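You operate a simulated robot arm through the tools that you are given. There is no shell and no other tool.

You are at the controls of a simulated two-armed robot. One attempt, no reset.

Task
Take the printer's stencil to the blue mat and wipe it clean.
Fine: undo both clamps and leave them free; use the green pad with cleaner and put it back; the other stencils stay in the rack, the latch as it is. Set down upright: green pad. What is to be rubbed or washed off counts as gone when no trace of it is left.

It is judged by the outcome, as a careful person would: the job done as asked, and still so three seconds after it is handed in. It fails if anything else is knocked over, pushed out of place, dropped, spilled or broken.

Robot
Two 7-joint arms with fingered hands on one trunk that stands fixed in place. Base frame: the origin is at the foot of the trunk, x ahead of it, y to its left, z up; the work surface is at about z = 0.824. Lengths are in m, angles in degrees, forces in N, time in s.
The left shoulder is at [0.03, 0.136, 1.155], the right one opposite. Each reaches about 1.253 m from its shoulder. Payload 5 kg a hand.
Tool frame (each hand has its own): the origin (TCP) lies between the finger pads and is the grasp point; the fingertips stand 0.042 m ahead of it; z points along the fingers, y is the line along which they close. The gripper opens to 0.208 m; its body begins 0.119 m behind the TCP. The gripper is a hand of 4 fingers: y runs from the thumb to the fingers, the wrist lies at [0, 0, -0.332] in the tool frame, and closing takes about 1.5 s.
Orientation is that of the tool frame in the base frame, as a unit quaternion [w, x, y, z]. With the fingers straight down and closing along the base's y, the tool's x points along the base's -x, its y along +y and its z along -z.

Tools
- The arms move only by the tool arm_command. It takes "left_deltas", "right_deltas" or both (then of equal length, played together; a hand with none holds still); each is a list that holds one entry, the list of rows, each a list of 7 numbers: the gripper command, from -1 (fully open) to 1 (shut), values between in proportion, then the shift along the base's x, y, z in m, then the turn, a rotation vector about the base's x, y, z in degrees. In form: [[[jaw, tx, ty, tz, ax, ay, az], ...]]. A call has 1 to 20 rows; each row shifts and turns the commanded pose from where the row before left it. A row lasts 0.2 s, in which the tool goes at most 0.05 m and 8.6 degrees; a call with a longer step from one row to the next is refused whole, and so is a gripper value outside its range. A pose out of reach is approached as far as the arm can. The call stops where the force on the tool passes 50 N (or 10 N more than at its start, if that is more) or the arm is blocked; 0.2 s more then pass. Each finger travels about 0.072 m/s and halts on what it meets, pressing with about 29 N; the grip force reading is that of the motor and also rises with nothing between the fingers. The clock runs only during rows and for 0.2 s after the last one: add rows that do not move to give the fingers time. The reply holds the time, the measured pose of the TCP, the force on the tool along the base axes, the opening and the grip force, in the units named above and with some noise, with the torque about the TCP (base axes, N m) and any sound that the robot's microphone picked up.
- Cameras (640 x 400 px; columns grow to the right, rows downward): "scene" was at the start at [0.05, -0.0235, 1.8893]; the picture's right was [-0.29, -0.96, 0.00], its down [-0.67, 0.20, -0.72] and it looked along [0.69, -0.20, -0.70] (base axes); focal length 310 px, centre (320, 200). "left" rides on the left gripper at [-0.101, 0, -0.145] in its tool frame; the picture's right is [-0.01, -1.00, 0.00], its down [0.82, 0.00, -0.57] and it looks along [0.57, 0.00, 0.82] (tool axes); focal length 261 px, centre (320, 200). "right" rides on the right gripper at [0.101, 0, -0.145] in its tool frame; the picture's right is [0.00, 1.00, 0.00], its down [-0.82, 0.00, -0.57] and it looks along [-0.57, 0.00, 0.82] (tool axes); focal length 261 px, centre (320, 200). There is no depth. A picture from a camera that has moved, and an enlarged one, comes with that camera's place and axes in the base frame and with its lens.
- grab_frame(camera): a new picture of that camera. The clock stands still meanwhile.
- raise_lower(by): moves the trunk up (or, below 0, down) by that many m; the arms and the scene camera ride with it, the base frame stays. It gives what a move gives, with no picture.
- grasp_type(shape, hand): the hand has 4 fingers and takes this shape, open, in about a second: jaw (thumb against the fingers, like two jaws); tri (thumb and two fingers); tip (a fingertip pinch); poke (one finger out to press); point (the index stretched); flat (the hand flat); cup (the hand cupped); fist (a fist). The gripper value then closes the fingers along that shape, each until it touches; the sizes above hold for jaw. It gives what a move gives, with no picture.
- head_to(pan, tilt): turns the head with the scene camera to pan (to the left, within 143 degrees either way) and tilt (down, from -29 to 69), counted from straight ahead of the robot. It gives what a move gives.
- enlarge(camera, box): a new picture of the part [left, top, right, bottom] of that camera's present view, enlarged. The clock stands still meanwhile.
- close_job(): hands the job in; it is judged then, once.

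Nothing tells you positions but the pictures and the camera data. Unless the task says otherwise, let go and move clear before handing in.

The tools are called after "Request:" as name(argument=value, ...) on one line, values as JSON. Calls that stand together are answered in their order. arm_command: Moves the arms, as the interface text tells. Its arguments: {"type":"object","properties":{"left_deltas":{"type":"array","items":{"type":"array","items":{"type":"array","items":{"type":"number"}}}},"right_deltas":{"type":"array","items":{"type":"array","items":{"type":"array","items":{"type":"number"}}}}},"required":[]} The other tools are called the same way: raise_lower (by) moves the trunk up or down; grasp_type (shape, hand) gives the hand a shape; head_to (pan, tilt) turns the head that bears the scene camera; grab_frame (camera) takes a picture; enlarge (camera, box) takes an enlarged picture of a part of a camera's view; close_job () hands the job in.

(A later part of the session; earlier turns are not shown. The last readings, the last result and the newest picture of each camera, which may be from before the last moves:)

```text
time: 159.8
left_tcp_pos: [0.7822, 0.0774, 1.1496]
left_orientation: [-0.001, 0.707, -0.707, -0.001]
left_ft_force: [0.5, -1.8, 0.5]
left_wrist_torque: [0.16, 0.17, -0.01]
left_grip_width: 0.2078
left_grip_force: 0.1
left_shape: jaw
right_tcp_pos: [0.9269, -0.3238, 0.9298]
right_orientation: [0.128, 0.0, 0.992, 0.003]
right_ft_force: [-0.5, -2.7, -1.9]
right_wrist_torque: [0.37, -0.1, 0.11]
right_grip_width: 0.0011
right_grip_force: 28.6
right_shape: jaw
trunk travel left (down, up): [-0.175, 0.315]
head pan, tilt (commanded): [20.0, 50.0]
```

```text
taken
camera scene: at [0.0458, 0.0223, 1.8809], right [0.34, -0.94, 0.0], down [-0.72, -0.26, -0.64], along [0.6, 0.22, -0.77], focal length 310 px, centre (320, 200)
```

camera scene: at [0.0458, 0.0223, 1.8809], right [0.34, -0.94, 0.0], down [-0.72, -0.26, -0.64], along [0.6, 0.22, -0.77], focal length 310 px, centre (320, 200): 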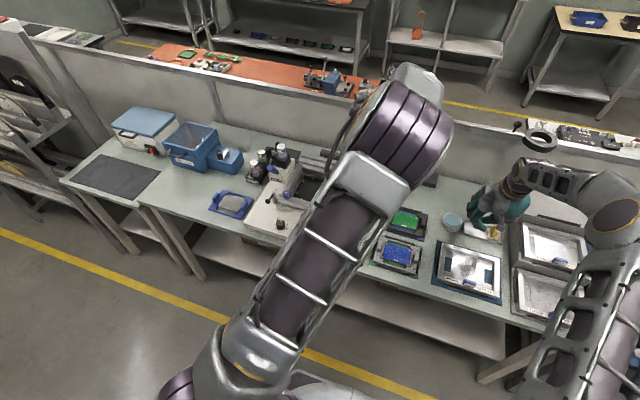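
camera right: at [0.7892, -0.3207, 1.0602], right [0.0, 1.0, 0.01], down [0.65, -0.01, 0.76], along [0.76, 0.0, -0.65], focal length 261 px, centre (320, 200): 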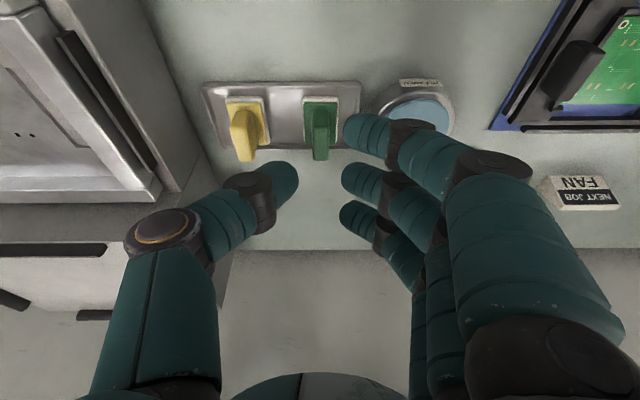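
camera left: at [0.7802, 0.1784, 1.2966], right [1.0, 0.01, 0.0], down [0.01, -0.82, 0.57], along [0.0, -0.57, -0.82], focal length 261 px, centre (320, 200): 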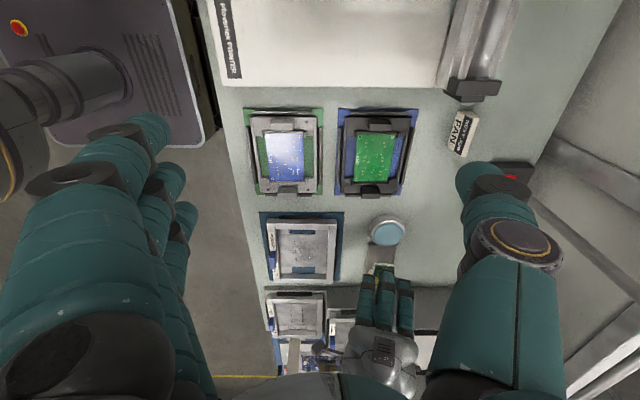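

Request:
enlarge(camera="left", box=[345, 210, 435, 300])

Request:
enlarge(camera="scene", box=[470, 200, 530, 250])

Request:
enlarge(camera="left", box=[250, 200, 350, 300])

```text
4.44 times, centred on (390, 255) of left
camera zoom: at [0.7802, 0.1784, 1.2966], right [1.0, 0.01, 0.0], down [0.01, -0.82, 0.57], along [0.0, -0.57, -0.82], focal length 1158 px, centre (9, -44)
```

zoom: 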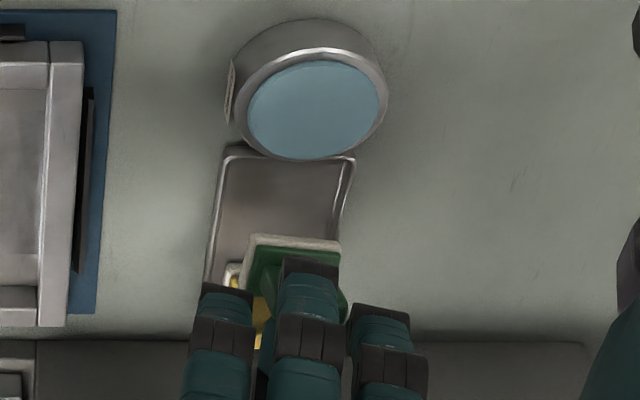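

```text
8.00 times, centred on (500, 225) of scene
camera zoom: at [0.0458, 0.0223, 1.8809], right [0.34, -0.94, 0.0], down [-0.72, -0.26, -0.64], along [0.6, 0.22, -0.77], focal length 2483 px, centre (-1120, 0)
```

zoom: 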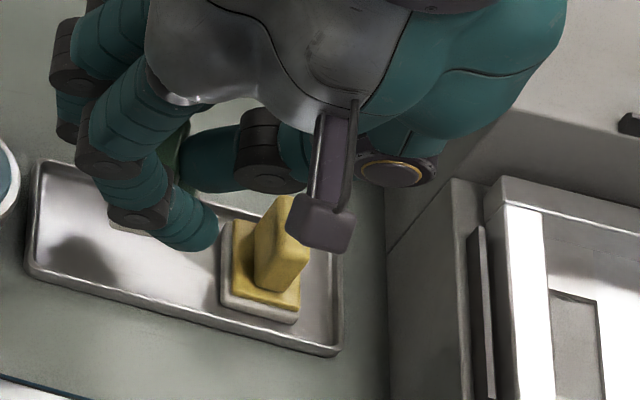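

```text
4.00 times, centred on (300, 250) of left
camera zoom: at [0.7802, 0.1784, 1.2966], right [1.0, 0.01, 0.0], down [0.01, -0.82, 0.57], along [0.0, -0.57, -0.82], focal length 1043 px, centre (400, 0)
```

zoom: 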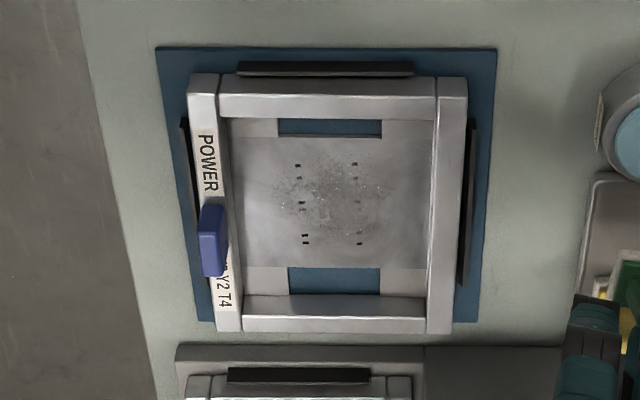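

The pad hangs level with about 8° of yaw, and the smear shows clearly as speckle around the apertures. I straighten the yaw and move the pad over the cleaner dish at about (0.9385, −0.2285).

Request:
arm_command(right_deltas=[[[1, 0, 0, 0.012, 0, 0, 4], [1, 0, 0.01, 0.01, 0, 0, 4], [1, 0.001, 0.02, 0, 0, 0, 0], [1, 0.001, 0.025, 0, 0, 0, 0], [1, 0.001, 0.022, 0, 0, 0, 0], [1, 0.001, 0.0145, 0, 0, 0, 0], [1, 0, 0, 0, 0, 0, 0], [1, 0, 0, 0, 0, 0, 0]]])

Request:
enlarge(camera="left", box=[345, 190, 435, 280])

Request:
grab_frame(camera="right")

Request:
enlarge(camera="scene", box=[440, 190, 520, 250])

```text
time: 161.6
left_tcp_pos: [0.7799, 0.0822, 1.1498]
left_orientation: [0.001, 0.708, -0.706, 0.0]
left_ft_force: [-0.6, 0.4, 0.9]
left_wrist_torque: [-0.01, 0.0, -0.01]
left_grip_width: 0.2076
left_grip_force: 0.0
left_shape: jaw
right_tcp_pos: [0.9303, -0.2267, 0.9556]
right_orientation: [0.13, -0.069, 0.989, 0.012]
right_ft_force: [0.0, 0.0, -0.2]
right_wrist_torque: [0.0, -0.01, 0.05]
right_grip_width: 0.001
right_grip_force: 29.3
right_shape: jaw
trunk travel left (down, up): [-0.175, 0.315]
head pan, tilt (commanded): [20.0, 50.0]
```

```text
4.44 times, centred on (390, 235) of left
camera zoom: at [0.7787, 0.1826, 1.2968], right [1.0, 0.01, 0.0], down [0.01, -0.82, 0.57], along [0.0, -0.57, -0.82], focal length 1158 px, centre (9, 44)
```

zoom: 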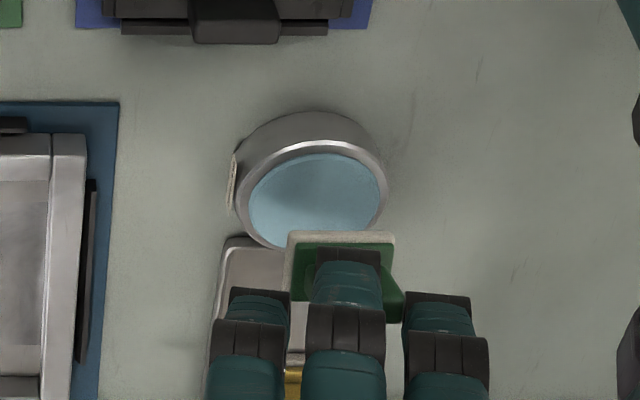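

```text
taken
camera right: at [0.7961, -0.2481, 1.0683], right [-0.14, 0.99, 0.01], down [0.64, 0.08, 0.76], along [0.76, 0.11, -0.65], focal length 261 px, centre (320, 200)
```

right: 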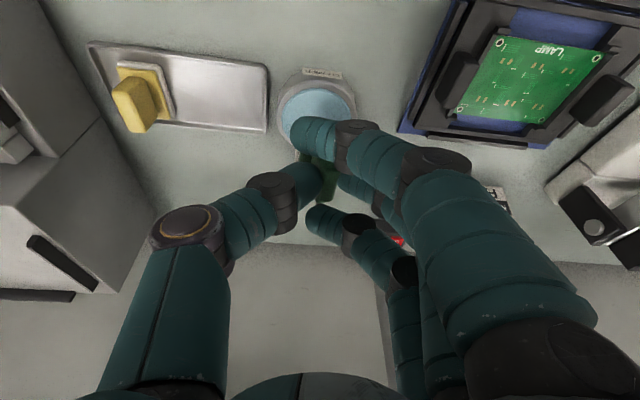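

```text
6.67 times, centred on (480, 220) of scene
camera zoom: at [0.044, 0.0264, 1.881], right [0.34, -0.94, 0.0], down [-0.72, -0.26, -0.64], along [0.6, 0.22, -0.77], focal length 2069 px, centre (-747, 67)
```

zoom: 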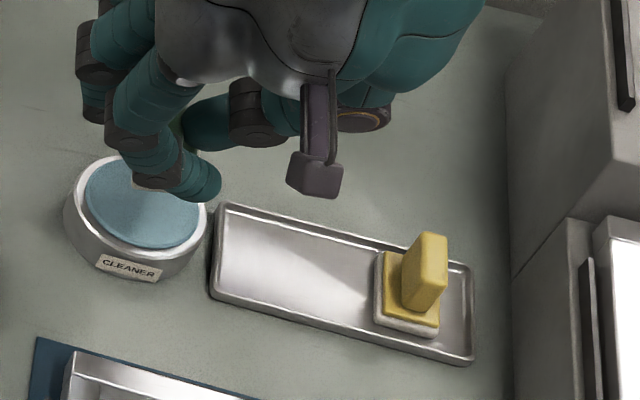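

Request:
arm_command(right_deltas=[[[1, -0.001, 0.004, -0.015, 0, 0, 0], [1, 0, 0, -0.012, 0, 0, 0], [1, 0, 0, -0.004, 0, 0, 0], [1, 0, 0, 0, 0, 0, 0]]])

Request:
enlarge(camera="left", box=[345, 190, 435, 280])

```text
time: 162.6
left_tcp_pos: [0.7786, 0.0816, 1.1515]
left_orientation: [0.0, 0.707, -0.707, 0.0]
left_ft_force: [0.6, 0.2, -0.2]
left_wrist_torque: [0.0, -0.02, 0.03]
left_grip_width: 0.2077
left_grip_force: 0.0
left_shape: jaw
right_tcp_pos: [0.9285, -0.2236, 0.9237]
right_orientation: [0.129, -0.07, 0.989, 0.012]
right_ft_force: [-0.6, 0.0, -0.5]
right_wrist_torque: [-0.01, 0.03, 0.0]
right_grip_width: 0.0011
right_grip_force: 29.0
right_shape: jaw
trunk travel left (down, up): [-0.175, 0.315]
head pan, tilt (commanded): [20.0, 50.0]
```

```text
4.44 times, centred on (390, 235) of left
camera zoom: at [0.7786, 0.1822, 1.297], right [1.0, 0.01, 0.0], down [0.0, -0.82, 0.57], along [0.0, -0.57, -0.82], focal length 1158 px, centre (9, 44)
```

zoom: 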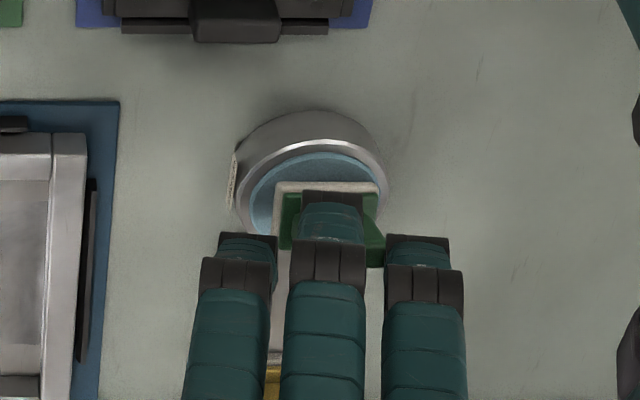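

Request:
arm_command(right_deltas=[[[1, -0.003, 0, -0.003, 0, 0, 0], [1, 0, 0, -0.003, 0, 0, 0], [1, 0, 0, -0.002, 0, 0, 0], [1, 0, 0, 0, 0, 0, 0]]])

Request:
enlarge(camera="left", box=[345, 190, 435, 280])

```text
time: 163.6
left_tcp_pos: [0.7779, 0.0813, 1.1514]
left_orientation: [-0.001, 0.708, -0.707, 0.001]
left_ft_force: [-0.6, -0.7, 0.5]
left_wrist_torque: [-0.03, -0.01, 0.01]
left_grip_width: 0.208
left_grip_force: 0.0
left_shape: jaw
right_tcp_pos: [0.9256, -0.2249, 0.9215]
right_orientation: [0.132, -0.07, 0.989, 0.011]
right_ft_force: [2.8, -5.1, 23.3]
right_wrist_torque: [0.07, -0.41, -0.03]
right_grip_width: 0.0021
right_grip_force: 29.2
right_shape: jaw
trunk travel left (down, up): [-0.175, 0.315]
head pan, tilt (commanded): [20.0, 50.0]
```

```text
4.44 times, centred on (390, 235) of left
camera zoom: at [0.7772, 0.1822, 1.298], right [1.0, 0.01, 0.0], down [0.0, -0.82, 0.57], along [0.0, -0.57, -0.82], focal length 1158 px, centre (9, 44)
```

zoom: 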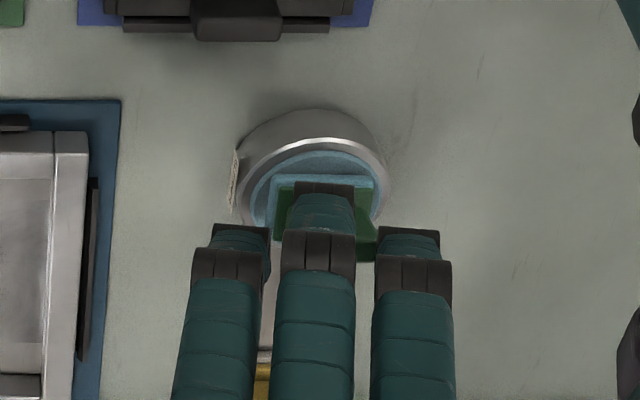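

The pad's foam has turned blue, so it has taken up cleaner. I lift it off and check its posture.

Request:
arm_command(right_deltas=[[[1, 0, 0, 0.005, 0, 0, 0], [1, 0, 0, 0.01, 0, 0, 0], [1, 0, 0, 0.015, 0, 0, 0], [1, 0, 0, 0.015, 0, 0, 0], [1, 0, 0, 0, 0, 0, 0]]])

Request:
enlarge(camera="left", box=[345, 190, 435, 280])

Request:
enlarge(camera="right", box=[220, 90, 440, 240])

```text
time: 164.8
left_tcp_pos: [0.7792, 0.0818, 1.1518]
left_orientation: [0.0, 0.707, -0.707, 0.0]
left_ft_force: [0.5, -0.6, -0.2]
left_wrist_torque: [0.03, 0.03, -0.02]
left_grip_width: 0.2081
left_grip_force: 0.0
left_shape: jaw
right_tcp_pos: [0.9258, -0.2247, 0.962]
right_orientation: [0.128, -0.07, 0.989, 0.011]
right_ft_force: [-0.4, 0.2, -0.2]
right_wrist_torque: [-0.04, 0.02, 0.07]
right_grip_width: 0.0018
right_grip_force: 29.0
right_shape: jaw
trunk travel left (down, up): [-0.175, 0.315]
head pan, tilt (commanded): [20.0, 50.0]
```

```text
4.44 times, centred on (390, 235) of left
camera zoom: at [0.7788, 0.1822, 1.2967], right [1.0, 0.01, 0.0], down [0.01, -0.82, 0.57], along [0.0, -0.57, -0.82], focal length 1158 px, centre (9, 44)
```

zoom: 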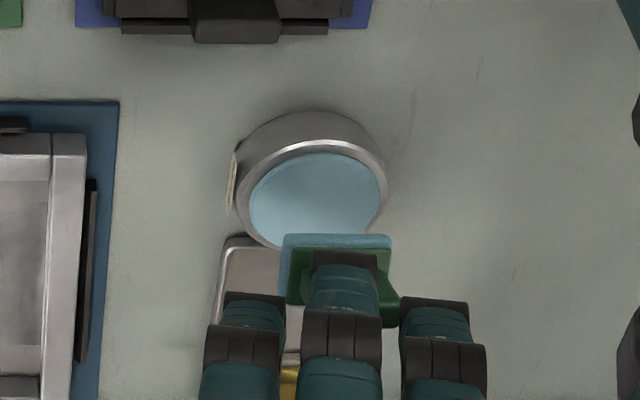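

```text
2.67 times, centred on (330, 165) of right
camera zoom: at [0.7926, -0.2452, 1.0741], right [-0.14, 0.99, 0.01], down [0.64, 0.08, 0.76], along [0.75, 0.11, -0.65], focal length 695 px, centre (293, 293)
```

zoom: 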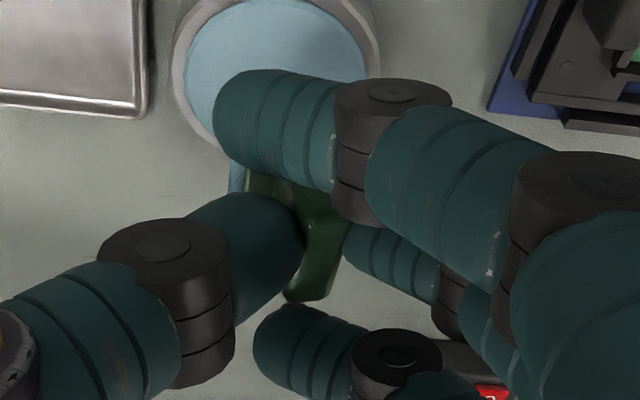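

The pad is wet and level. Because the front finger would foul the stencil's tab in this orientation, I carry the pad over the mat and turn the hand a quarter turn there so only the thumb faces the tab.

Request:
arm_command(right_deltas=[[[1, -0.01, 0, 0.02, 0, 0, 0], [1, -0.02, -0.005, 0.015, 0, 0, 0], [1, -0.03, -0.01, 0.005, 0, 0, 0], [1, -0.03, -0.012, 0, 0, 0, 0], [1, -0.03, -0.012, 0, 0, 0, 0], [1, -0.03, -0.012, 0, 0, 0, 0], [1, -0.025, -0.012, 0, 0, 0, 0], [1, -0.015, -0.008, 0, 0, 0, 0], [1, 0, 0, 0, 0, 0, 0]]], left_deltas=[[[-1, 0, 0.02, 0, 0, 0, 0], [-1, 0, 0.02, 0, 0, 0, 0], [-1, 0, 0.02, 0, 0, 0, 0], [-1, 0, 0.02, 0, 0, 0, 0], [-1, 0, 0, 0, 0, 0, 0], [-1, 0, 0, 0, 0, 0, 0], [-1, 0, 0, 0, 0, 0, 0], [-1, 0, 0, 0, 0, 0, 0], [-1, 0, 0, 0, 0, 0, 0]]])

Request:
arm_command(right_deltas=[[[1, 0, 0, 0, 0, 0, -8.2], [1, 0, 0, 0, 0, 0, -8.2], [1, 0, 0, 0, 0, 0, -8.2], [1, 0, 0, 0, 0, 0, -8.2], [1, 0, 0, 0, 0, 0, -8.2], [1, 0, 0, 0, 0, 0, -8.2], [1, 0, 0, 0, 0, 0, -8.2], [1, 0, 0, 0, 0, 0, -8.2], [1, 0, 0, 0, 0, 0, -8.2], [1, 0, 0, 0, 0, 0, -8.2], [1, 0, 0, 0, 0, 0, -8], [1, 0, 0, 0, 0, 0, 0]]])

Request:
grab_frame(camera="left")

Request:
grab_frame(camera="scene")

Request:
grab_frame(camera="right")

```text
time: 166.8
left_tcp_pos: [0.7808, 0.1617, 1.1529]
left_orientation: [-0.001, 0.708, -0.706, 0.0]
left_ft_force: [0.4, 0.0, -0.4]
left_wrist_torque: [0.0, 0.04, -0.02]
left_grip_width: 0.208
left_grip_force: 0.1
left_shape: jaw
right_tcp_pos: [0.7358, -0.297, 1.001]
right_orientation: [0.129, -0.07, 0.989, 0.012]
right_ft_force: [-0.1, 0.5, -0.1]
right_wrist_torque: [-0.02, 0.06, -0.03]
right_grip_width: 0.0014
right_grip_force: 28.5
right_shape: jaw
trunk travel left (down, up): [-0.175, 0.315]
head pan, tilt (commanded): [20.0, 50.0]
```

```text
time: 169.4
left_tcp_pos: [0.7815, 0.1628, 1.1527]
left_orientation: [0.0, 0.708, -0.706, 0.0]
left_ft_force: [-0.9, -0.1, 0.2]
left_wrist_torque: [0.03, 0.0, 0.03]
left_grip_width: 0.2078
left_grip_force: 0.2
left_shape: jaw
right_tcp_pos: [0.7351, -0.2952, 1.0023]
right_orientation: [0.1, 0.651, 0.748, -0.083]
right_ft_force: [-0.6, -1.0, 0.6]
right_wrist_torque: [0.05, -0.01, -0.04]
right_grip_width: 0.0014
right_grip_force: 28.7
right_shape: jaw
trunk travel left (down, up): [-0.175, 0.315]
head pan, tilt (commanded): [20.0, 50.0]
```

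```text
taken
camera left: at [0.78, 0.2625, 1.2986], right [1.0, 0.01, 0.0], down [0.0, -0.82, 0.57], along [0.0, -0.57, -0.82], focal length 261 px, centre (320, 200)
```

left: 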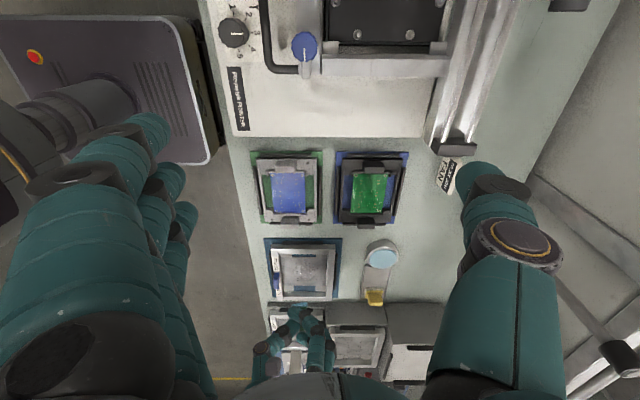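

```text
taken
camera scene: at [0.0435, 0.026, 1.8811], right [0.34, -0.94, 0.0], down [-0.72, -0.26, -0.64], along [0.6, 0.22, -0.77], focal length 310 px, centre (320, 200)
```

scene: 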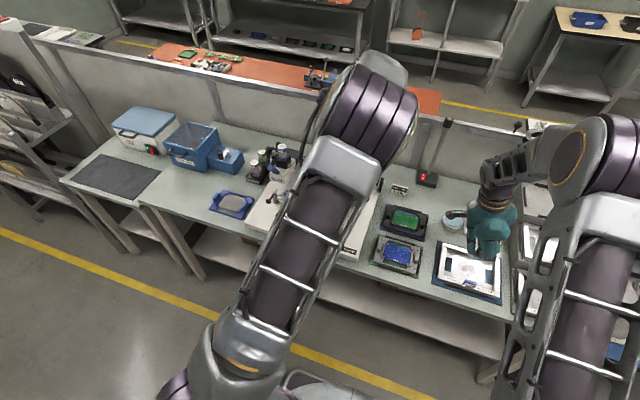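

```text
taken
camera right: at [0.7162, -0.1628, 1.115], right [0.99, 0.13, 0.01], down [0.08, -0.64, 0.76], along [0.11, -0.76, -0.65], focal length 261 px, centre (320, 200)
```

right: 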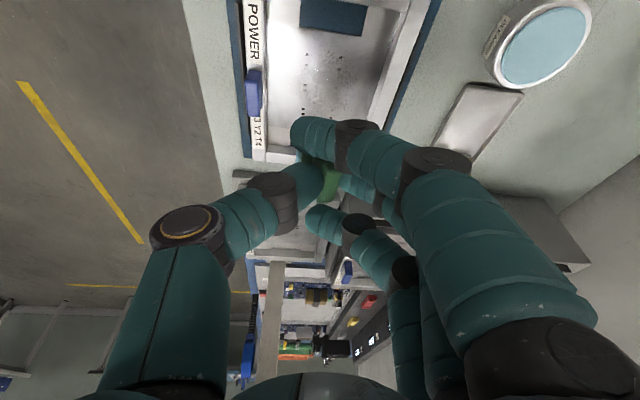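

Request:
enlarge(camera="left", box=[250, 230, 350, 350])

Request:
enlarge(camera="right", box=[220, 0, 440, 220])

Request:
enlarge(camera="scene", box=[425, 200, 525, 310])

```text
3.33 times, centred on (300, 290) of left
camera zoom: at [0.78, 0.2625, 1.2986], right [1.0, 0.01, 0.0], down [0.0, -0.82, 0.57], along [0.0, -0.57, -0.82], focal length 869 px, centre (387, -100)
```

zoom: 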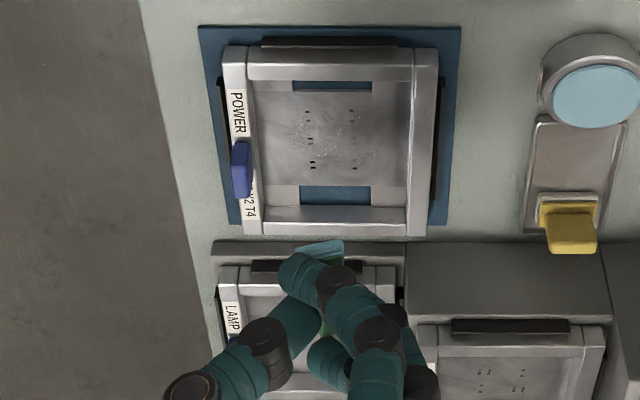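

```text
1.82 times, centred on (330, 110) of right
camera zoom: at [0.7162, -0.1628, 1.115], right [0.99, 0.13, 0.01], down [0.08, -0.64, 0.76], along [0.11, -0.76, -0.65], focal length 474 px, centre (302, 364)
```

zoom: 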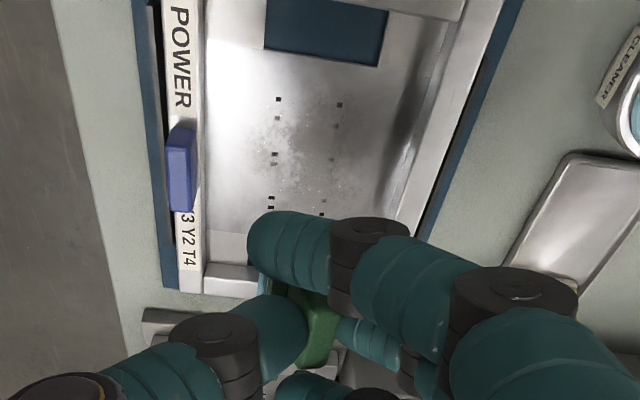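

```text
3.64 times, centred on (475, 255) of scene
camera zoom: at [0.0435, 0.026, 1.8811], right [0.34, -0.94, 0.0], down [-0.72, -0.26, -0.64], along [0.6, 0.22, -0.77], focal length 1128 px, centre (-244, 0)
```

zoom: 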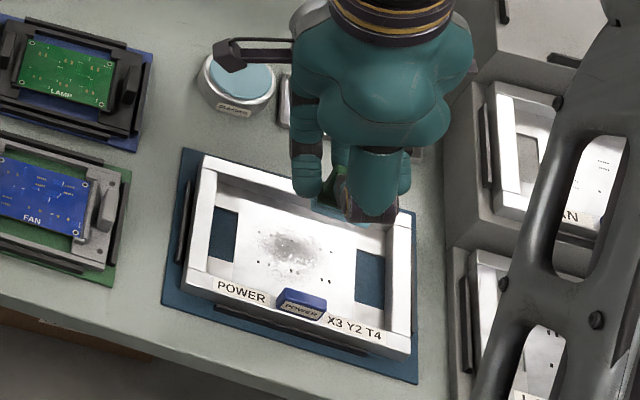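

Request:
enlarge(camera="left", box=[280, 290, 330, 340])

Request:
enlarge(camera="right", box=[270, 90, 400, 220])

Request:
enlarge(camera="scene", box=[480, 230, 530, 270])

```text
8.00 times, centred on (305, 315) of left
camera zoom: at [0.78, 0.2625, 1.2986], right [1.0, 0.01, 0.0], down [0.0, -0.82, 0.57], along [0.0, -0.57, -0.82], focal length 2085 px, centre (440, -720)
```

zoom: 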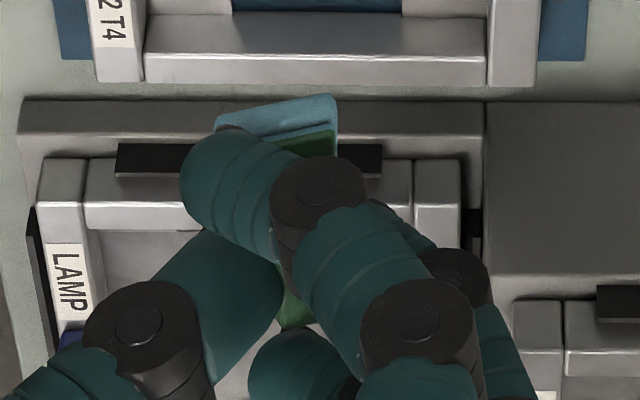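

```text
3.08 times, centred on (335, 155) of right
camera zoom: at [0.7162, -0.1628, 1.115], right [0.99, 0.13, 0.01], down [0.08, -0.64, 0.76], along [0.11, -0.76, -0.65], focal length 802 px, centre (274, 338)
```

zoom: 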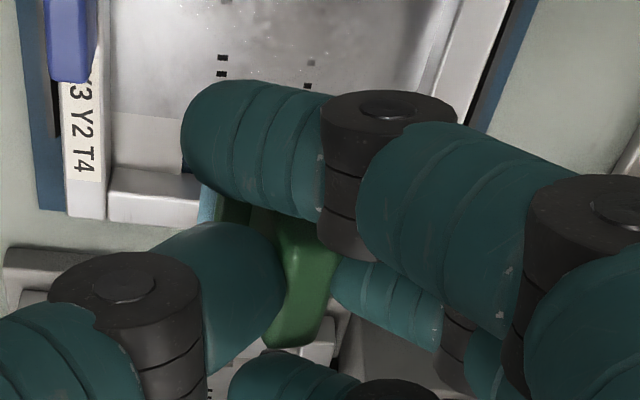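

```text
10.00 times, centred on (505, 250) of scene
camera zoom: at [0.0435, 0.026, 1.8811], right [0.34, -0.94, 0.0], down [-0.72, -0.26, -0.64], along [0.6, 0.22, -0.77], focal length 3103 px, centre (-1530, -300)
```

zoom: 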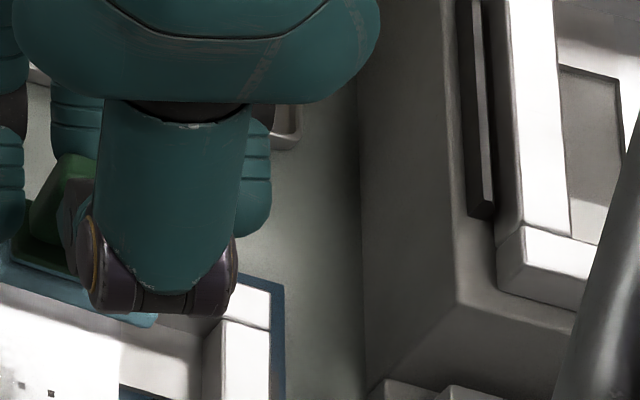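

The pad appears somewhat tilted in the grip; pressing it on the foil should level it as it did on the dish. I lower it over the middle of the foil and look again just above the surface.

Request:
arm_command(right_deltas=[[[1, 0.005, 0, -0.02, 0, 0, 0], [1, 0.006, 0, -0.025, 0, 0, 0], [1, 0.004, 0, -0.02, 0, 0, 0], [1, 0, 0, -0.012, 0, 0, 0], [1, 0, 0, 0, 0, 0, 0]]])

Request:
enlarge(camera="left", box=[250, 230, 350, 330])

Request:
enlarge(camera="scene", box=[435, 230, 525, 310])

Request:
enlarge(camera="right", box=[220, 20, 440, 220])

```text
time: 170.6
left_tcp_pos: [0.7807, 0.163, 1.1528]
left_orientation: [0.0, 0.708, -0.706, -0.001]
left_ft_force: [0.6, 0.1, -0.5]
left_wrist_torque: [-0.02, -0.05, 0.02]
left_grip_width: 0.2079
left_grip_force: 0.0
left_shape: jaw
right_tcp_pos: [0.7506, -0.295, 0.9226]
right_orientation: [0.1, 0.65, 0.748, -0.083]
right_ft_force: [0.3, -0.3, -0.8]
right_wrist_torque: [0.01, -0.02, 0.0]
right_grip_width: 0.0016
right_grip_force: 29.0
right_shape: jaw
trunk travel left (down, up): [-0.175, 0.315]
head pan, tilt (commanded): [20.0, 50.0]
```

```text
4.00 times, centred on (300, 280) of left
camera zoom: at [0.7801, 0.2627, 1.2985], right [1.0, 0.01, 0.0], down [0.0, -0.82, 0.57], along [0.0, -0.57, -0.82], focal length 1043 px, centre (400, -120)
```

zoom: 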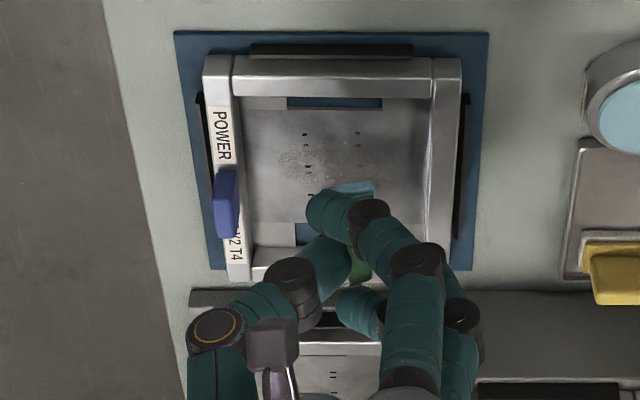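

```text
5.00 times, centred on (480, 270) of scene
camera zoom: at [0.0437, 0.0262, 1.8811], right [0.34, -0.94, 0.0], down [-0.72, -0.26, -0.64], along [0.6, 0.22, -0.77], focal length 1552 px, centre (-480, -150)
```

zoom: 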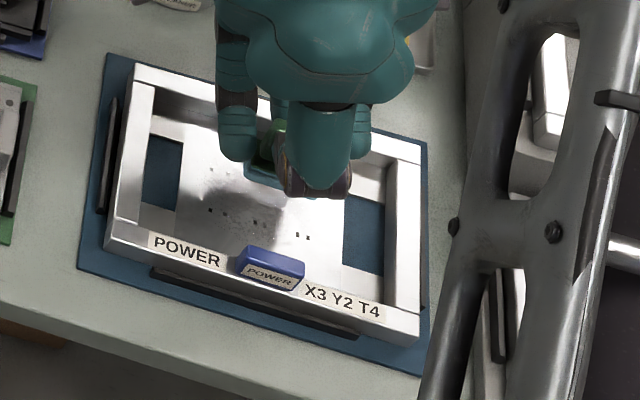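

```text
2.00 times, centred on (330, 120) of right
camera zoom: at [0.73, -0.1632, 1.0368], right [0.99, 0.14, 0.01], down [0.08, -0.64, 0.76], along [0.11, -0.76, -0.65], focal length 521 px, centre (300, 360)
```

zoom: 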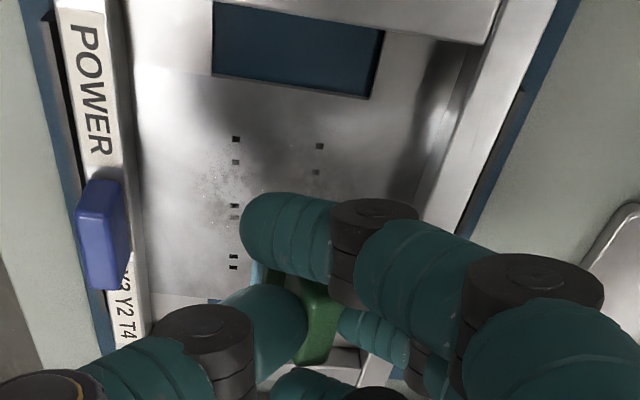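

Request:
arm_command(right_deltas=[[[1, 0, 0, -0.008, 0, 0, 0], [1, 0, 0, -0.006, 0, 0, 0], [1, 0, 0, -0.003, 0, 0, 0], [1, 0, 0, 0, 0, 0, 0]]])

Request:
enlarge(camera="left", box=[250, 230, 350, 330])

Request:
enlarge(camera="scene", box=[435, 230, 525, 310])

```text
time: 171.6
left_tcp_pos: [0.7801, 0.1613, 1.1514]
left_orientation: [0.0, 0.708, -0.706, 0.0]
left_ft_force: [0.8, -0.9, 0.0]
left_wrist_torque: [0.01, -0.08, 0.0]
left_grip_width: 0.2077
left_grip_force: 0.1
left_shape: jaw
right_tcp_pos: [0.749, -0.2953, 0.9069]
right_orientation: [0.1, 0.65, 0.749, -0.083]
right_ft_force: [-0.1, 0.7, -0.1]
right_wrist_torque: [0.0, -0.03, 0.01]
right_grip_width: 0.0015
right_grip_force: 29.4
right_shape: jaw
trunk travel left (down, up): [-0.175, 0.315]
head pan, tilt (commanded): [20.0, 50.0]
```

```text
4.00 times, centred on (300, 280) of left
camera zoom: at [0.7801, 0.2627, 1.2985], right [1.0, 0.01, 0.0], down [0.0, -0.82, 0.57], along [0.0, -0.57, -0.82], focal length 1043 px, centre (400, -120)
```

zoom: 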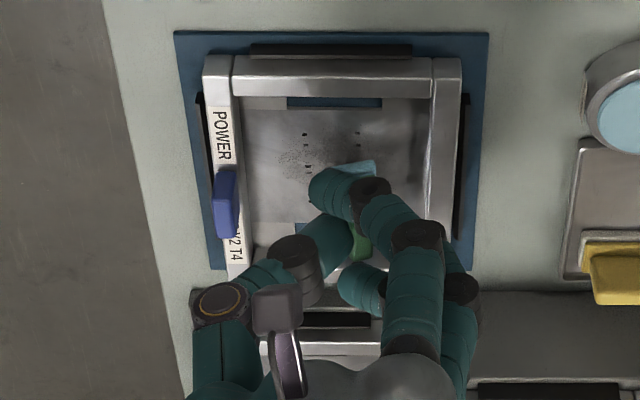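

```text
5.00 times, centred on (480, 270) of scene
camera zoom: at [0.0437, 0.0262, 1.881], right [0.34, -0.94, 0.0], down [-0.72, -0.26, -0.64], along [0.6, 0.22, -0.77], focal length 1552 px, centre (-480, -150)
```

zoom: 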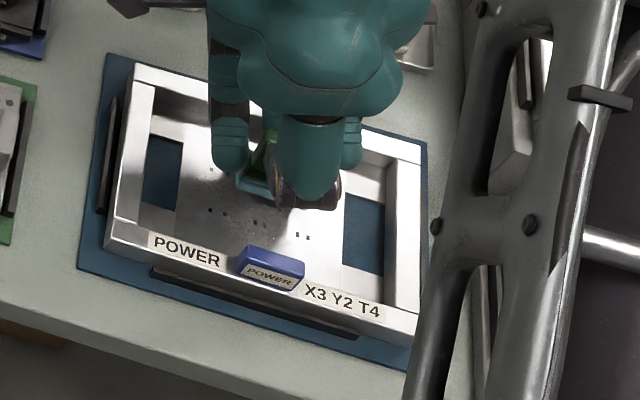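

Request:
enlarge(camera="left", box=[315, 255, 355, 305])

Request:
enlarge(camera="scene", box=[475, 250, 515, 280])

Request:
enlarge(camera="right", box=[290, 100, 390, 220])

```text
8.00 times, centred on (335, 280) of left
camera zoom: at [0.7801, 0.2627, 1.2985], right [1.0, 0.01, 0.0], down [0.0, -0.82, 0.57], along [0.0, -0.57, -0.82], focal length 2085 px, centre (200, -440)
```

zoom: 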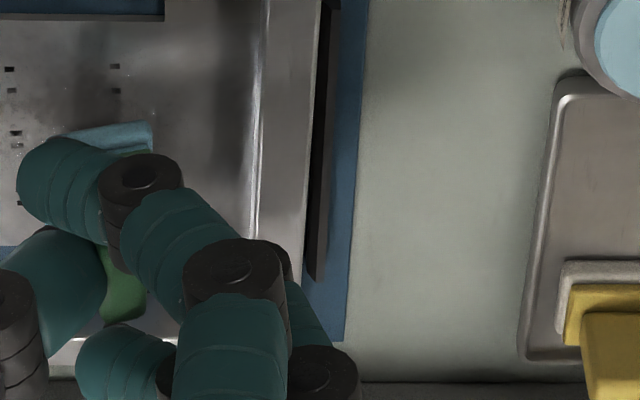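

```text
13.33 times, centred on (495, 265) of scene
camera zoom: at [0.0437, 0.0262, 1.881], right [0.34, -0.94, 0.0], down [-0.72, -0.26, -0.64], along [0.6, 0.22, -0.77], focal length 4138 px, centre (-2013, -667)
```

zoom: 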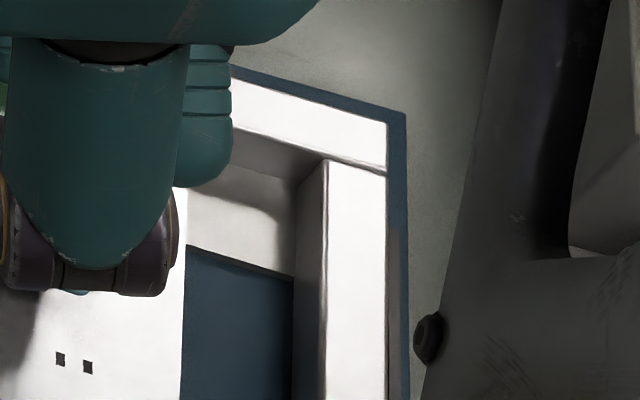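

```text
3.33 times, centred on (340, 160) of right
camera zoom: at [0.7305, -0.1634, 1.0205], right [0.99, 0.14, 0.01], down [0.08, -0.64, 0.76], along [0.11, -0.76, -0.65], focal length 869 px, centre (253, 333)
```

zoom: 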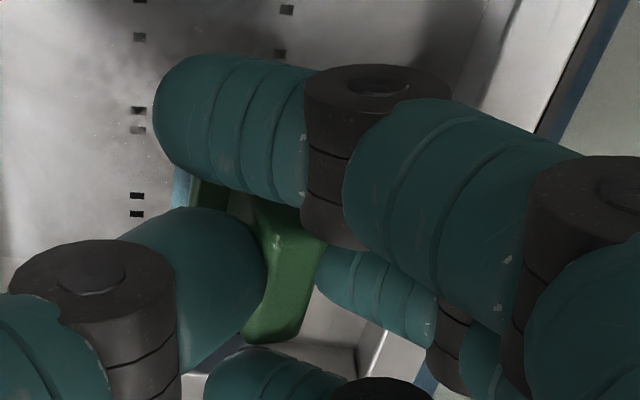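

Request:
arm_command(right_deltas=[[[1, 0, 0, -0.003, 0, 0, 0], [1, 0, 0, -0.003, 0, 0, 0], [1, 0, 0, 0, 0, 0, 0]]])

Request:
arm_command(right_deltas=[[[1, 0, 0, -0.003, 0, 0, 0], [1, 0, 0, 0, 0, 0, 0]]])

Request:
enlarge(camera="left", box=[280, 240, 360, 320])

```text
time: 172.4
left_tcp_pos: [0.7805, 0.1605, 1.1524]
left_orientation: [0.0, 0.708, -0.706, 0.001]
left_ft_force: [0.0, 1.0, -0.1]
left_wrist_torque: [0.0, 0.01, 0.03]
left_grip_width: 0.2076
left_grip_force: 0.0
left_shape: jaw
right_tcp_pos: [0.7516, -0.2962, 0.9011]
right_orientation: [0.1, 0.649, 0.75, -0.083]
right_ft_force: [-0.6, -0.9, -0.6]
right_wrist_torque: [0.0, 0.03, 0.03]
right_grip_width: 0.0012
right_grip_force: 29.1
right_shape: jaw
trunk travel left (down, up): [-0.175, 0.315]
head pan, tilt (commanded): [20.0, 50.0]
```

```text
time: 173.0
left_tcp_pos: [0.7802, 0.1616, 1.1547]
left_orientation: [0.0, 0.707, -0.707, 0.0]
left_ft_force: [0.7, 0.6, 0.7]
left_wrist_torque: [0.01, -0.02, 0.03]
left_grip_width: 0.2083
left_grip_force: 0.0
left_shape: jaw
right_tcp_pos: [0.7516, -0.2957, 0.9003]
right_orientation: [0.099, 0.65, 0.749, -0.083]
right_ft_force: [-1.1, 0.2, 2.0]
right_wrist_torque: [-0.07, 0.02, 0.02]
right_grip_width: 0.0018
right_grip_force: 28.4
right_shape: jaw
trunk travel left (down, up): [-0.175, 0.315]
head pan, tilt (commanded): [20.0, 50.0]
```

```text
5.00 times, centred on (320, 280) of left
camera zoom: at [0.78, 0.2628, 1.2985], right [1.0, 0.01, 0.0], down [0.0, -0.82, 0.57], along [0.0, -0.57, -0.82], focal length 1303 px, centre (320, -200)
```

zoom: 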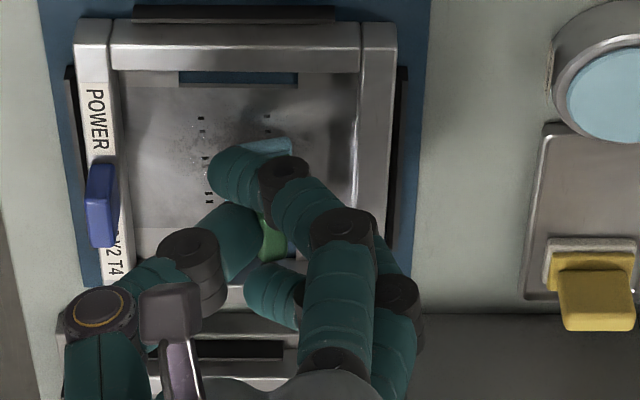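

Contact with the foil has begun at the expected height. I press lightly and make a first short stroke to check forces.

Request:
arm_command(right_deltas=[[[1, 0, 0, -0.0025, 0, 0, 0], [1, 0, 0.01, 0, 0, 0, 0], [1, 0, 0.012, 0, 0, 0, 0], [1, 0, 0.012, 0, 0, 0, 0], [1, 0, 0, 0, 0, 0, 0]]])

Request:
enlarge(camera="left", box=[260, 230, 340, 310])

Request:
enlarge(camera="scene", box=[435, 230, 525, 310])

```text
time: 174.2
left_tcp_pos: [0.7796, 0.1617, 1.1539]
left_orientation: [-0.001, 0.708, -0.706, 0.0]
left_ft_force: [0.9, -0.5, 0.6]
left_wrist_torque: [0.01, -0.01, -0.02]
left_grip_width: 0.2077
left_grip_force: 0.1
left_shape: jaw
right_tcp_pos: [0.75, -0.2617, 0.8959]
right_orientation: [0.1, 0.65, 0.749, -0.082]
right_ft_force: [0.0, -2.3, 12.5]
right_wrist_torque: [-0.26, -0.21, -0.07]
right_grip_width: 0.0019
right_grip_force: 29.0
right_shape: jaw
trunk travel left (down, up): [-0.175, 0.315]
head pan, tilt (commanded): [20.0, 50.0]
```

```text
5.00 times, centred on (300, 270) of left
camera zoom: at [0.7794, 0.2628, 1.299], right [1.0, 0.01, 0.0], down [0.0, -0.82, 0.57], along [0.0, -0.57, -0.82], focal length 1303 px, centre (420, -150)
```

zoom: 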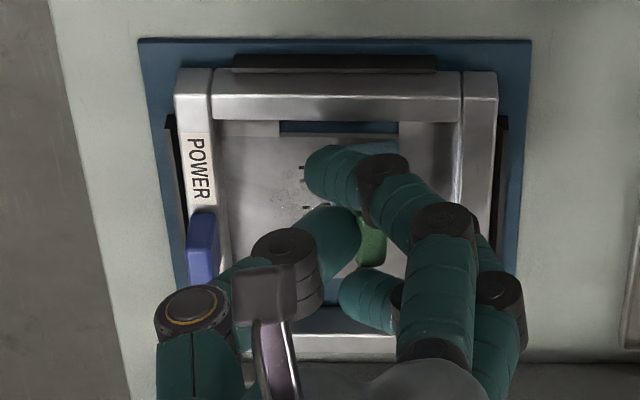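

```text
5.00 times, centred on (480, 270) of scene
camera zoom: at [0.0426, 0.0263, 1.8811], right [0.34, -0.94, 0.0], down [-0.72, -0.26, -0.64], along [0.6, 0.22, -0.77], focal length 1552 px, centre (-480, -150)
```

zoom: 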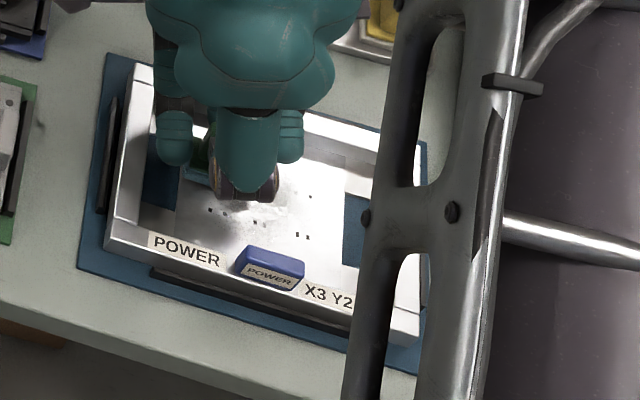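

Forces are moderate (12 N down, 2 N drag). I wipe in strokes over the rear half of the smear.

Request:
arm_command(right_deltas=[[[1, 0, -0.016, 0, 0, 0, 0], [1, 0, -0.018, 0, 0, 0, 0], [1, 0, -0.018, 0, 0, 0, 0], [1, 0, -0.016, 0, 0, 0, 0], [1, 0.014, 0, 0, 0, 0, 0], [1, 0, 0.018, 0, 0, 0, 0], [1, 0, 0.02, 0, 0, 0, 0], [1, 0, 0.02, 0, 0, 0, 0], [1, 0, 0.018, 0, 0, 0, 0], [1, 0.01, 0, 0, 0, 0, 0], [1, 0, -0.018, 0, 0, 0, 0], [1, 0, -0.02, 0, 0, 0, 0], [1, 0, -0.02, 0, 0, 0, 0], [1, 0, -0.018, 0, 0, 0, 0], [1, 0, 0, 0, 0, 0, 0]]])

Request:
enlarge(camera="left", box=[260, 230, 340, 310])

Request:
enlarge(camera="scene", box=[435, 230, 525, 310])

```text
time: 177.4
left_tcp_pos: [0.7807, 0.1619, 1.1521]
left_orientation: [0.001, 0.708, -0.707, 0.0]
left_ft_force: [-0.8, -0.4, -0.2]
left_wrist_torque: [-0.03, 0.0, 0.01]
left_grip_width: 0.2077
left_grip_force: 0.2
left_shape: jaw
right_tcp_pos: [0.7743, -0.3295, 0.8963]
right_orientation: [0.1, 0.65, 0.749, -0.084]
right_ft_force: [-0.7, 0.4, 6.8]
right_wrist_torque: [-0.13, -0.07, -0.03]
right_grip_width: 0.0023
right_grip_force: 29.2
right_shape: jaw
trunk travel left (down, up): [-0.175, 0.315]
head pan, tilt (commanded): [20.0, 50.0]
```

```text
5.00 times, centred on (300, 270) of left
camera zoom: at [0.78, 0.2631, 1.2985], right [1.0, 0.01, 0.0], down [0.0, -0.82, 0.57], along [0.0, -0.57, -0.82], focal length 1303 px, centre (420, -150)
```

zoom: 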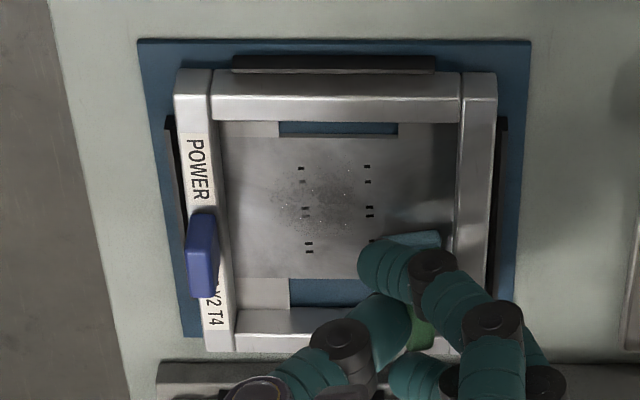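

```text
5.00 times, centred on (480, 270) of scene
camera zoom: at [0.0434, 0.0267, 1.881], right [0.34, -0.94, 0.0], down [-0.72, -0.26, -0.64], along [0.6, 0.22, -0.77], focal length 1552 px, centre (-480, -150)
```

zoom: 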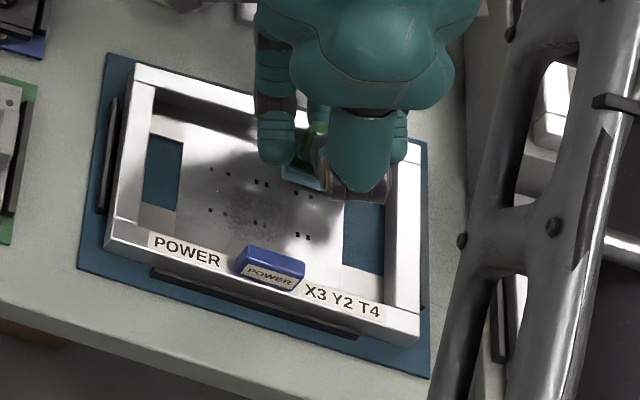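

The rear apertures have come clean. I continue the strokes toward the front.

Request:
arm_command(right_deltas=[[[1, -0.012, 0, -0.001, 0, 0, 0], [1, 0, 0.02, 0, 0, 0, 0], [1, 0, 0.02, 0, 0, 0, 0], [1, 0, 0.02, 0, 0, 0, 0], [1, 0, 0.02, 0, 0, 0, 0], [1, -0.012, 0, 0, 0, 0, 0], [1, 0, -0.02, 0, 0, 0, 0], [1, 0, -0.02, 0, 0, 0, 0], [1, 0, -0.02, 0, 0, 0, 0], [1, 0, -0.02, 0, 0, 0, 0], [1, -0.012, 0, 0, 0, 0, 0], [1, 0, 0.02, 0, 0, 0, 0], [1, 0, 0.02, 0, 0, 0, 0], [1, 0, 0.02, 0, 0, 0, 0], [1, 0, 0.02, 0, 0, 0, 0], [1, 0, 0, 0, 0, 0, 0]]])

Request:
enlarge(camera="left", box=[260, 230, 340, 310])

Request:
enlarge(camera="scene", box=[435, 230, 525, 310])

```text
time: 180.8
left_tcp_pos: [0.7801, 0.1618, 1.1537]
left_orientation: [0.0, 0.708, -0.706, -0.001]
left_ft_force: [-0.3, -0.8, 0.2]
left_wrist_torque: [0.05, -0.02, 0.0]
left_grip_width: 0.2077
left_grip_force: 0.0
left_shape: jaw
right_tcp_pos: [0.7387, -0.2476, 0.895]
right_orientation: [0.1, 0.65, 0.749, -0.084]
right_ft_force: [-0.5, -1.2, 5.5]
right_wrist_torque: [-0.16, -0.13, -0.02]
right_grip_width: 0.0018
right_grip_force: 29.1
right_shape: jaw
trunk travel left (down, up): [-0.175, 0.315]
head pan, tilt (commanded): [20.0, 50.0]
```

```text
5.00 times, centred on (300, 270) of left
camera zoom: at [0.7797, 0.2626, 1.2988], right [1.0, 0.01, 0.0], down [0.0, -0.82, 0.57], along [0.0, -0.57, -0.82], focal length 1303 px, centre (420, -150)
```

zoom: 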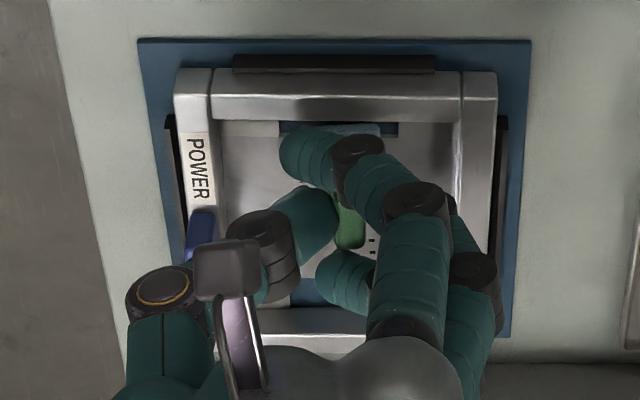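

```text
5.00 times, centred on (480, 270) of scene
camera zoom: at [0.0431, 0.0261, 1.8811], right [0.34, -0.94, 0.0], down [-0.72, -0.26, -0.64], along [0.6, 0.22, -0.77], focal length 1552 px, centre (-480, -150)
```

zoom: 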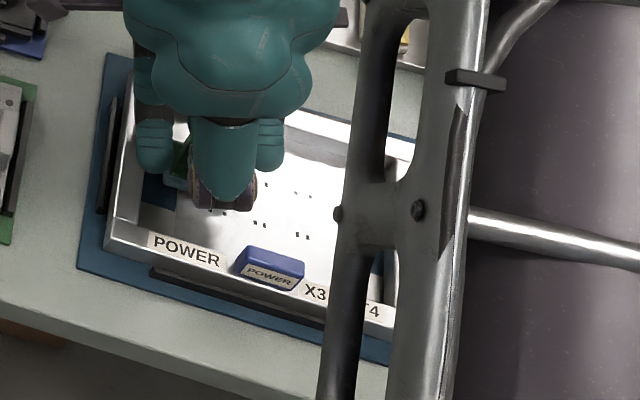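

Request:
arm_command(right_deltas=[[[1, -0.011, 0, -0.001, 0, 0, 0], [1, 0, -0.02, 0, 0, 0, 0], [1, 0, -0.02, 0, 0, 0, 0], [1, 0, -0.02, 0, 0, 0, 0], [1, 0, -0.02, 0, 0, 0, 0], [1, 0, 0, 0, 0, 0, 0]]])

Request:
enlarge(camera="left", box=[260, 230, 340, 310])

Request:
enlarge(camera="scene", box=[445, 240, 505, 290])

```text
time: 182.2
left_tcp_pos: [0.7812, 0.1622, 1.1533]
left_orientation: [-0.001, 0.708, -0.707, 0.0]
left_ft_force: [0.3, 0.0, -1.5]
left_wrist_torque: [0.0, 0.02, 0.01]
left_grip_width: 0.2077
left_grip_force: 0.1
left_shape: jaw
right_tcp_pos: [0.7282, -0.3292, 0.8948]
right_orientation: [0.1, 0.65, 0.749, -0.082]
right_ft_force: [0.2, -0.1, 10.8]
right_wrist_torque: [-0.11, -0.29, 0.03]
right_grip_width: 0.0019
right_grip_force: 28.8
right_shape: jaw
trunk travel left (down, up): [-0.175, 0.315]
head pan, tilt (commanded): [20.0, 50.0]
```

```text
5.00 times, centred on (300, 270) of left
camera zoom: at [0.7799, 0.2631, 1.2985], right [1.0, 0.01, 0.0], down [0.0, -0.82, 0.57], along [0.0, -0.57, -0.82], focal length 1303 px, centre (420, -150)
```

zoom: 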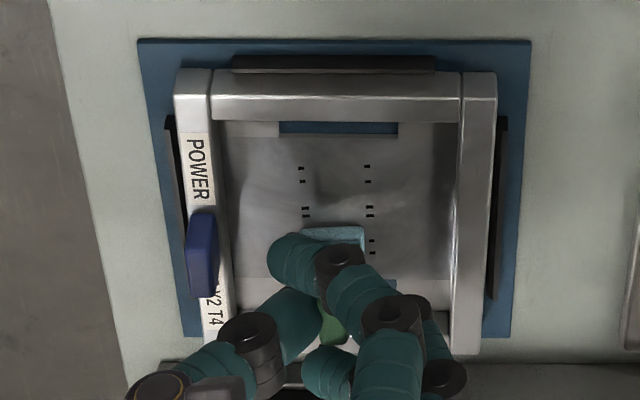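

```text
8.00 times, centred on (475, 265) of scene
camera zoom: at [0.0433, 0.0268, 1.881], right [0.34, -0.94, 0.0], down [-0.72, -0.26, -0.64], along [0.6, 0.22, -0.77], focal length 2483 px, centre (-920, -320)
```

zoom: 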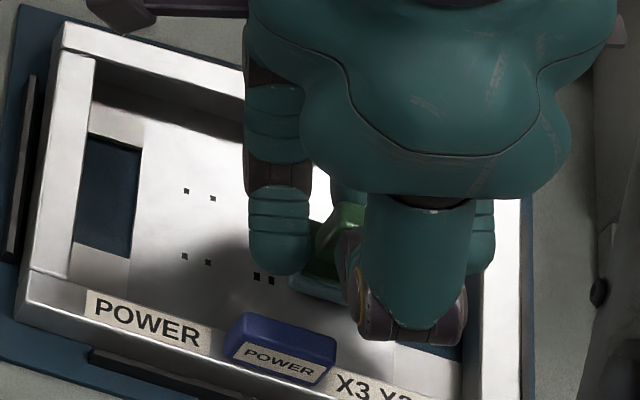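

The visible foil now looks clean. I add strokes at the front edge and then repeat over the whole area for good measure.

Request:
arm_command(right_deltas=[[[1, -0.01, 0, 0, 0, 0, 0], [1, 0, 0.02, 0, 0, 0, 0], [1, 0, 0.02, 0, 0, 0, 0], [1, 0, 0.02, 0, 0, 0, 0], [1, 0, 0.018, 0, 0, 0, 0], [1, 0.02, 0, 0, 0, 0, 0], [1, 0.02, 0, 0, 0, 0, 0], [1, 0.018, 0, 0, 0, 0, 0], [1, 0, -0.02, 0, 0, 0, 0], [1, -0.02, 0, 0, 0, 0, 0], [1, -0.02, 0, 0, 0, 0, 0], [1, -0.016, 0, 0, 0, 0, 0], [1, 0, -0.02, 0, 0, 0, 0], [1, 0.02, 0, 0, 0, 0, 0], [1, 0.02, 0, 0, 0, 0, 0], [1, 0.016, 0, 0, 0, 0, 0], [1, 0, 0, 0, 0, 0, 0]]])

Request:
enlarge(camera="left", box=[260, 230, 340, 310])

```text
time: 185.8
left_tcp_pos: [0.7807, 0.1617, 1.1537]
left_orientation: [-0.001, 0.708, -0.707, 0.0]
left_ft_force: [0.3, 0.0, 0.3]
left_wrist_torque: [0.03, 0.06, -0.02]
left_grip_width: 0.208
left_grip_force: 0.0
left_shape: jaw
right_tcp_pos: [0.777, -0.2931, 0.8948]
right_orientation: [0.099, 0.65, 0.748, -0.083]
right_ft_force: [-2.1, -0.5, 6.0]
right_wrist_torque: [-0.15, -0.09, -0.03]
right_grip_width: 0.0019
right_grip_force: 28.6
right_shape: jaw
trunk travel left (down, up): [-0.175, 0.315]
head pan, tilt (commanded): [20.0, 50.0]
```

```text
5.00 times, centred on (300, 270) of left
camera zoom: at [0.7797, 0.2625, 1.2988], right [1.0, 0.01, 0.0], down [0.0, -0.82, 0.57], along [0.0, -0.57, -0.82], focal length 1303 px, centre (420, -150)
```

zoom: 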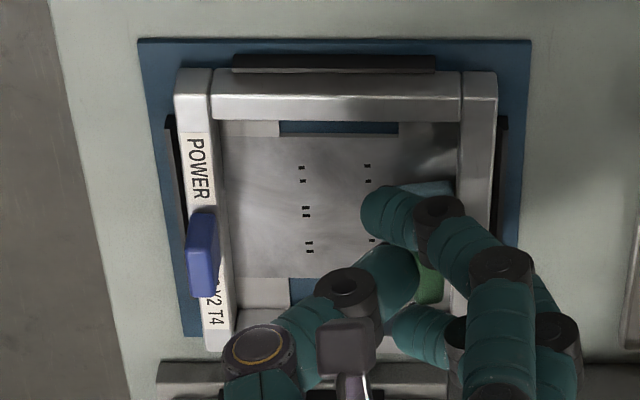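

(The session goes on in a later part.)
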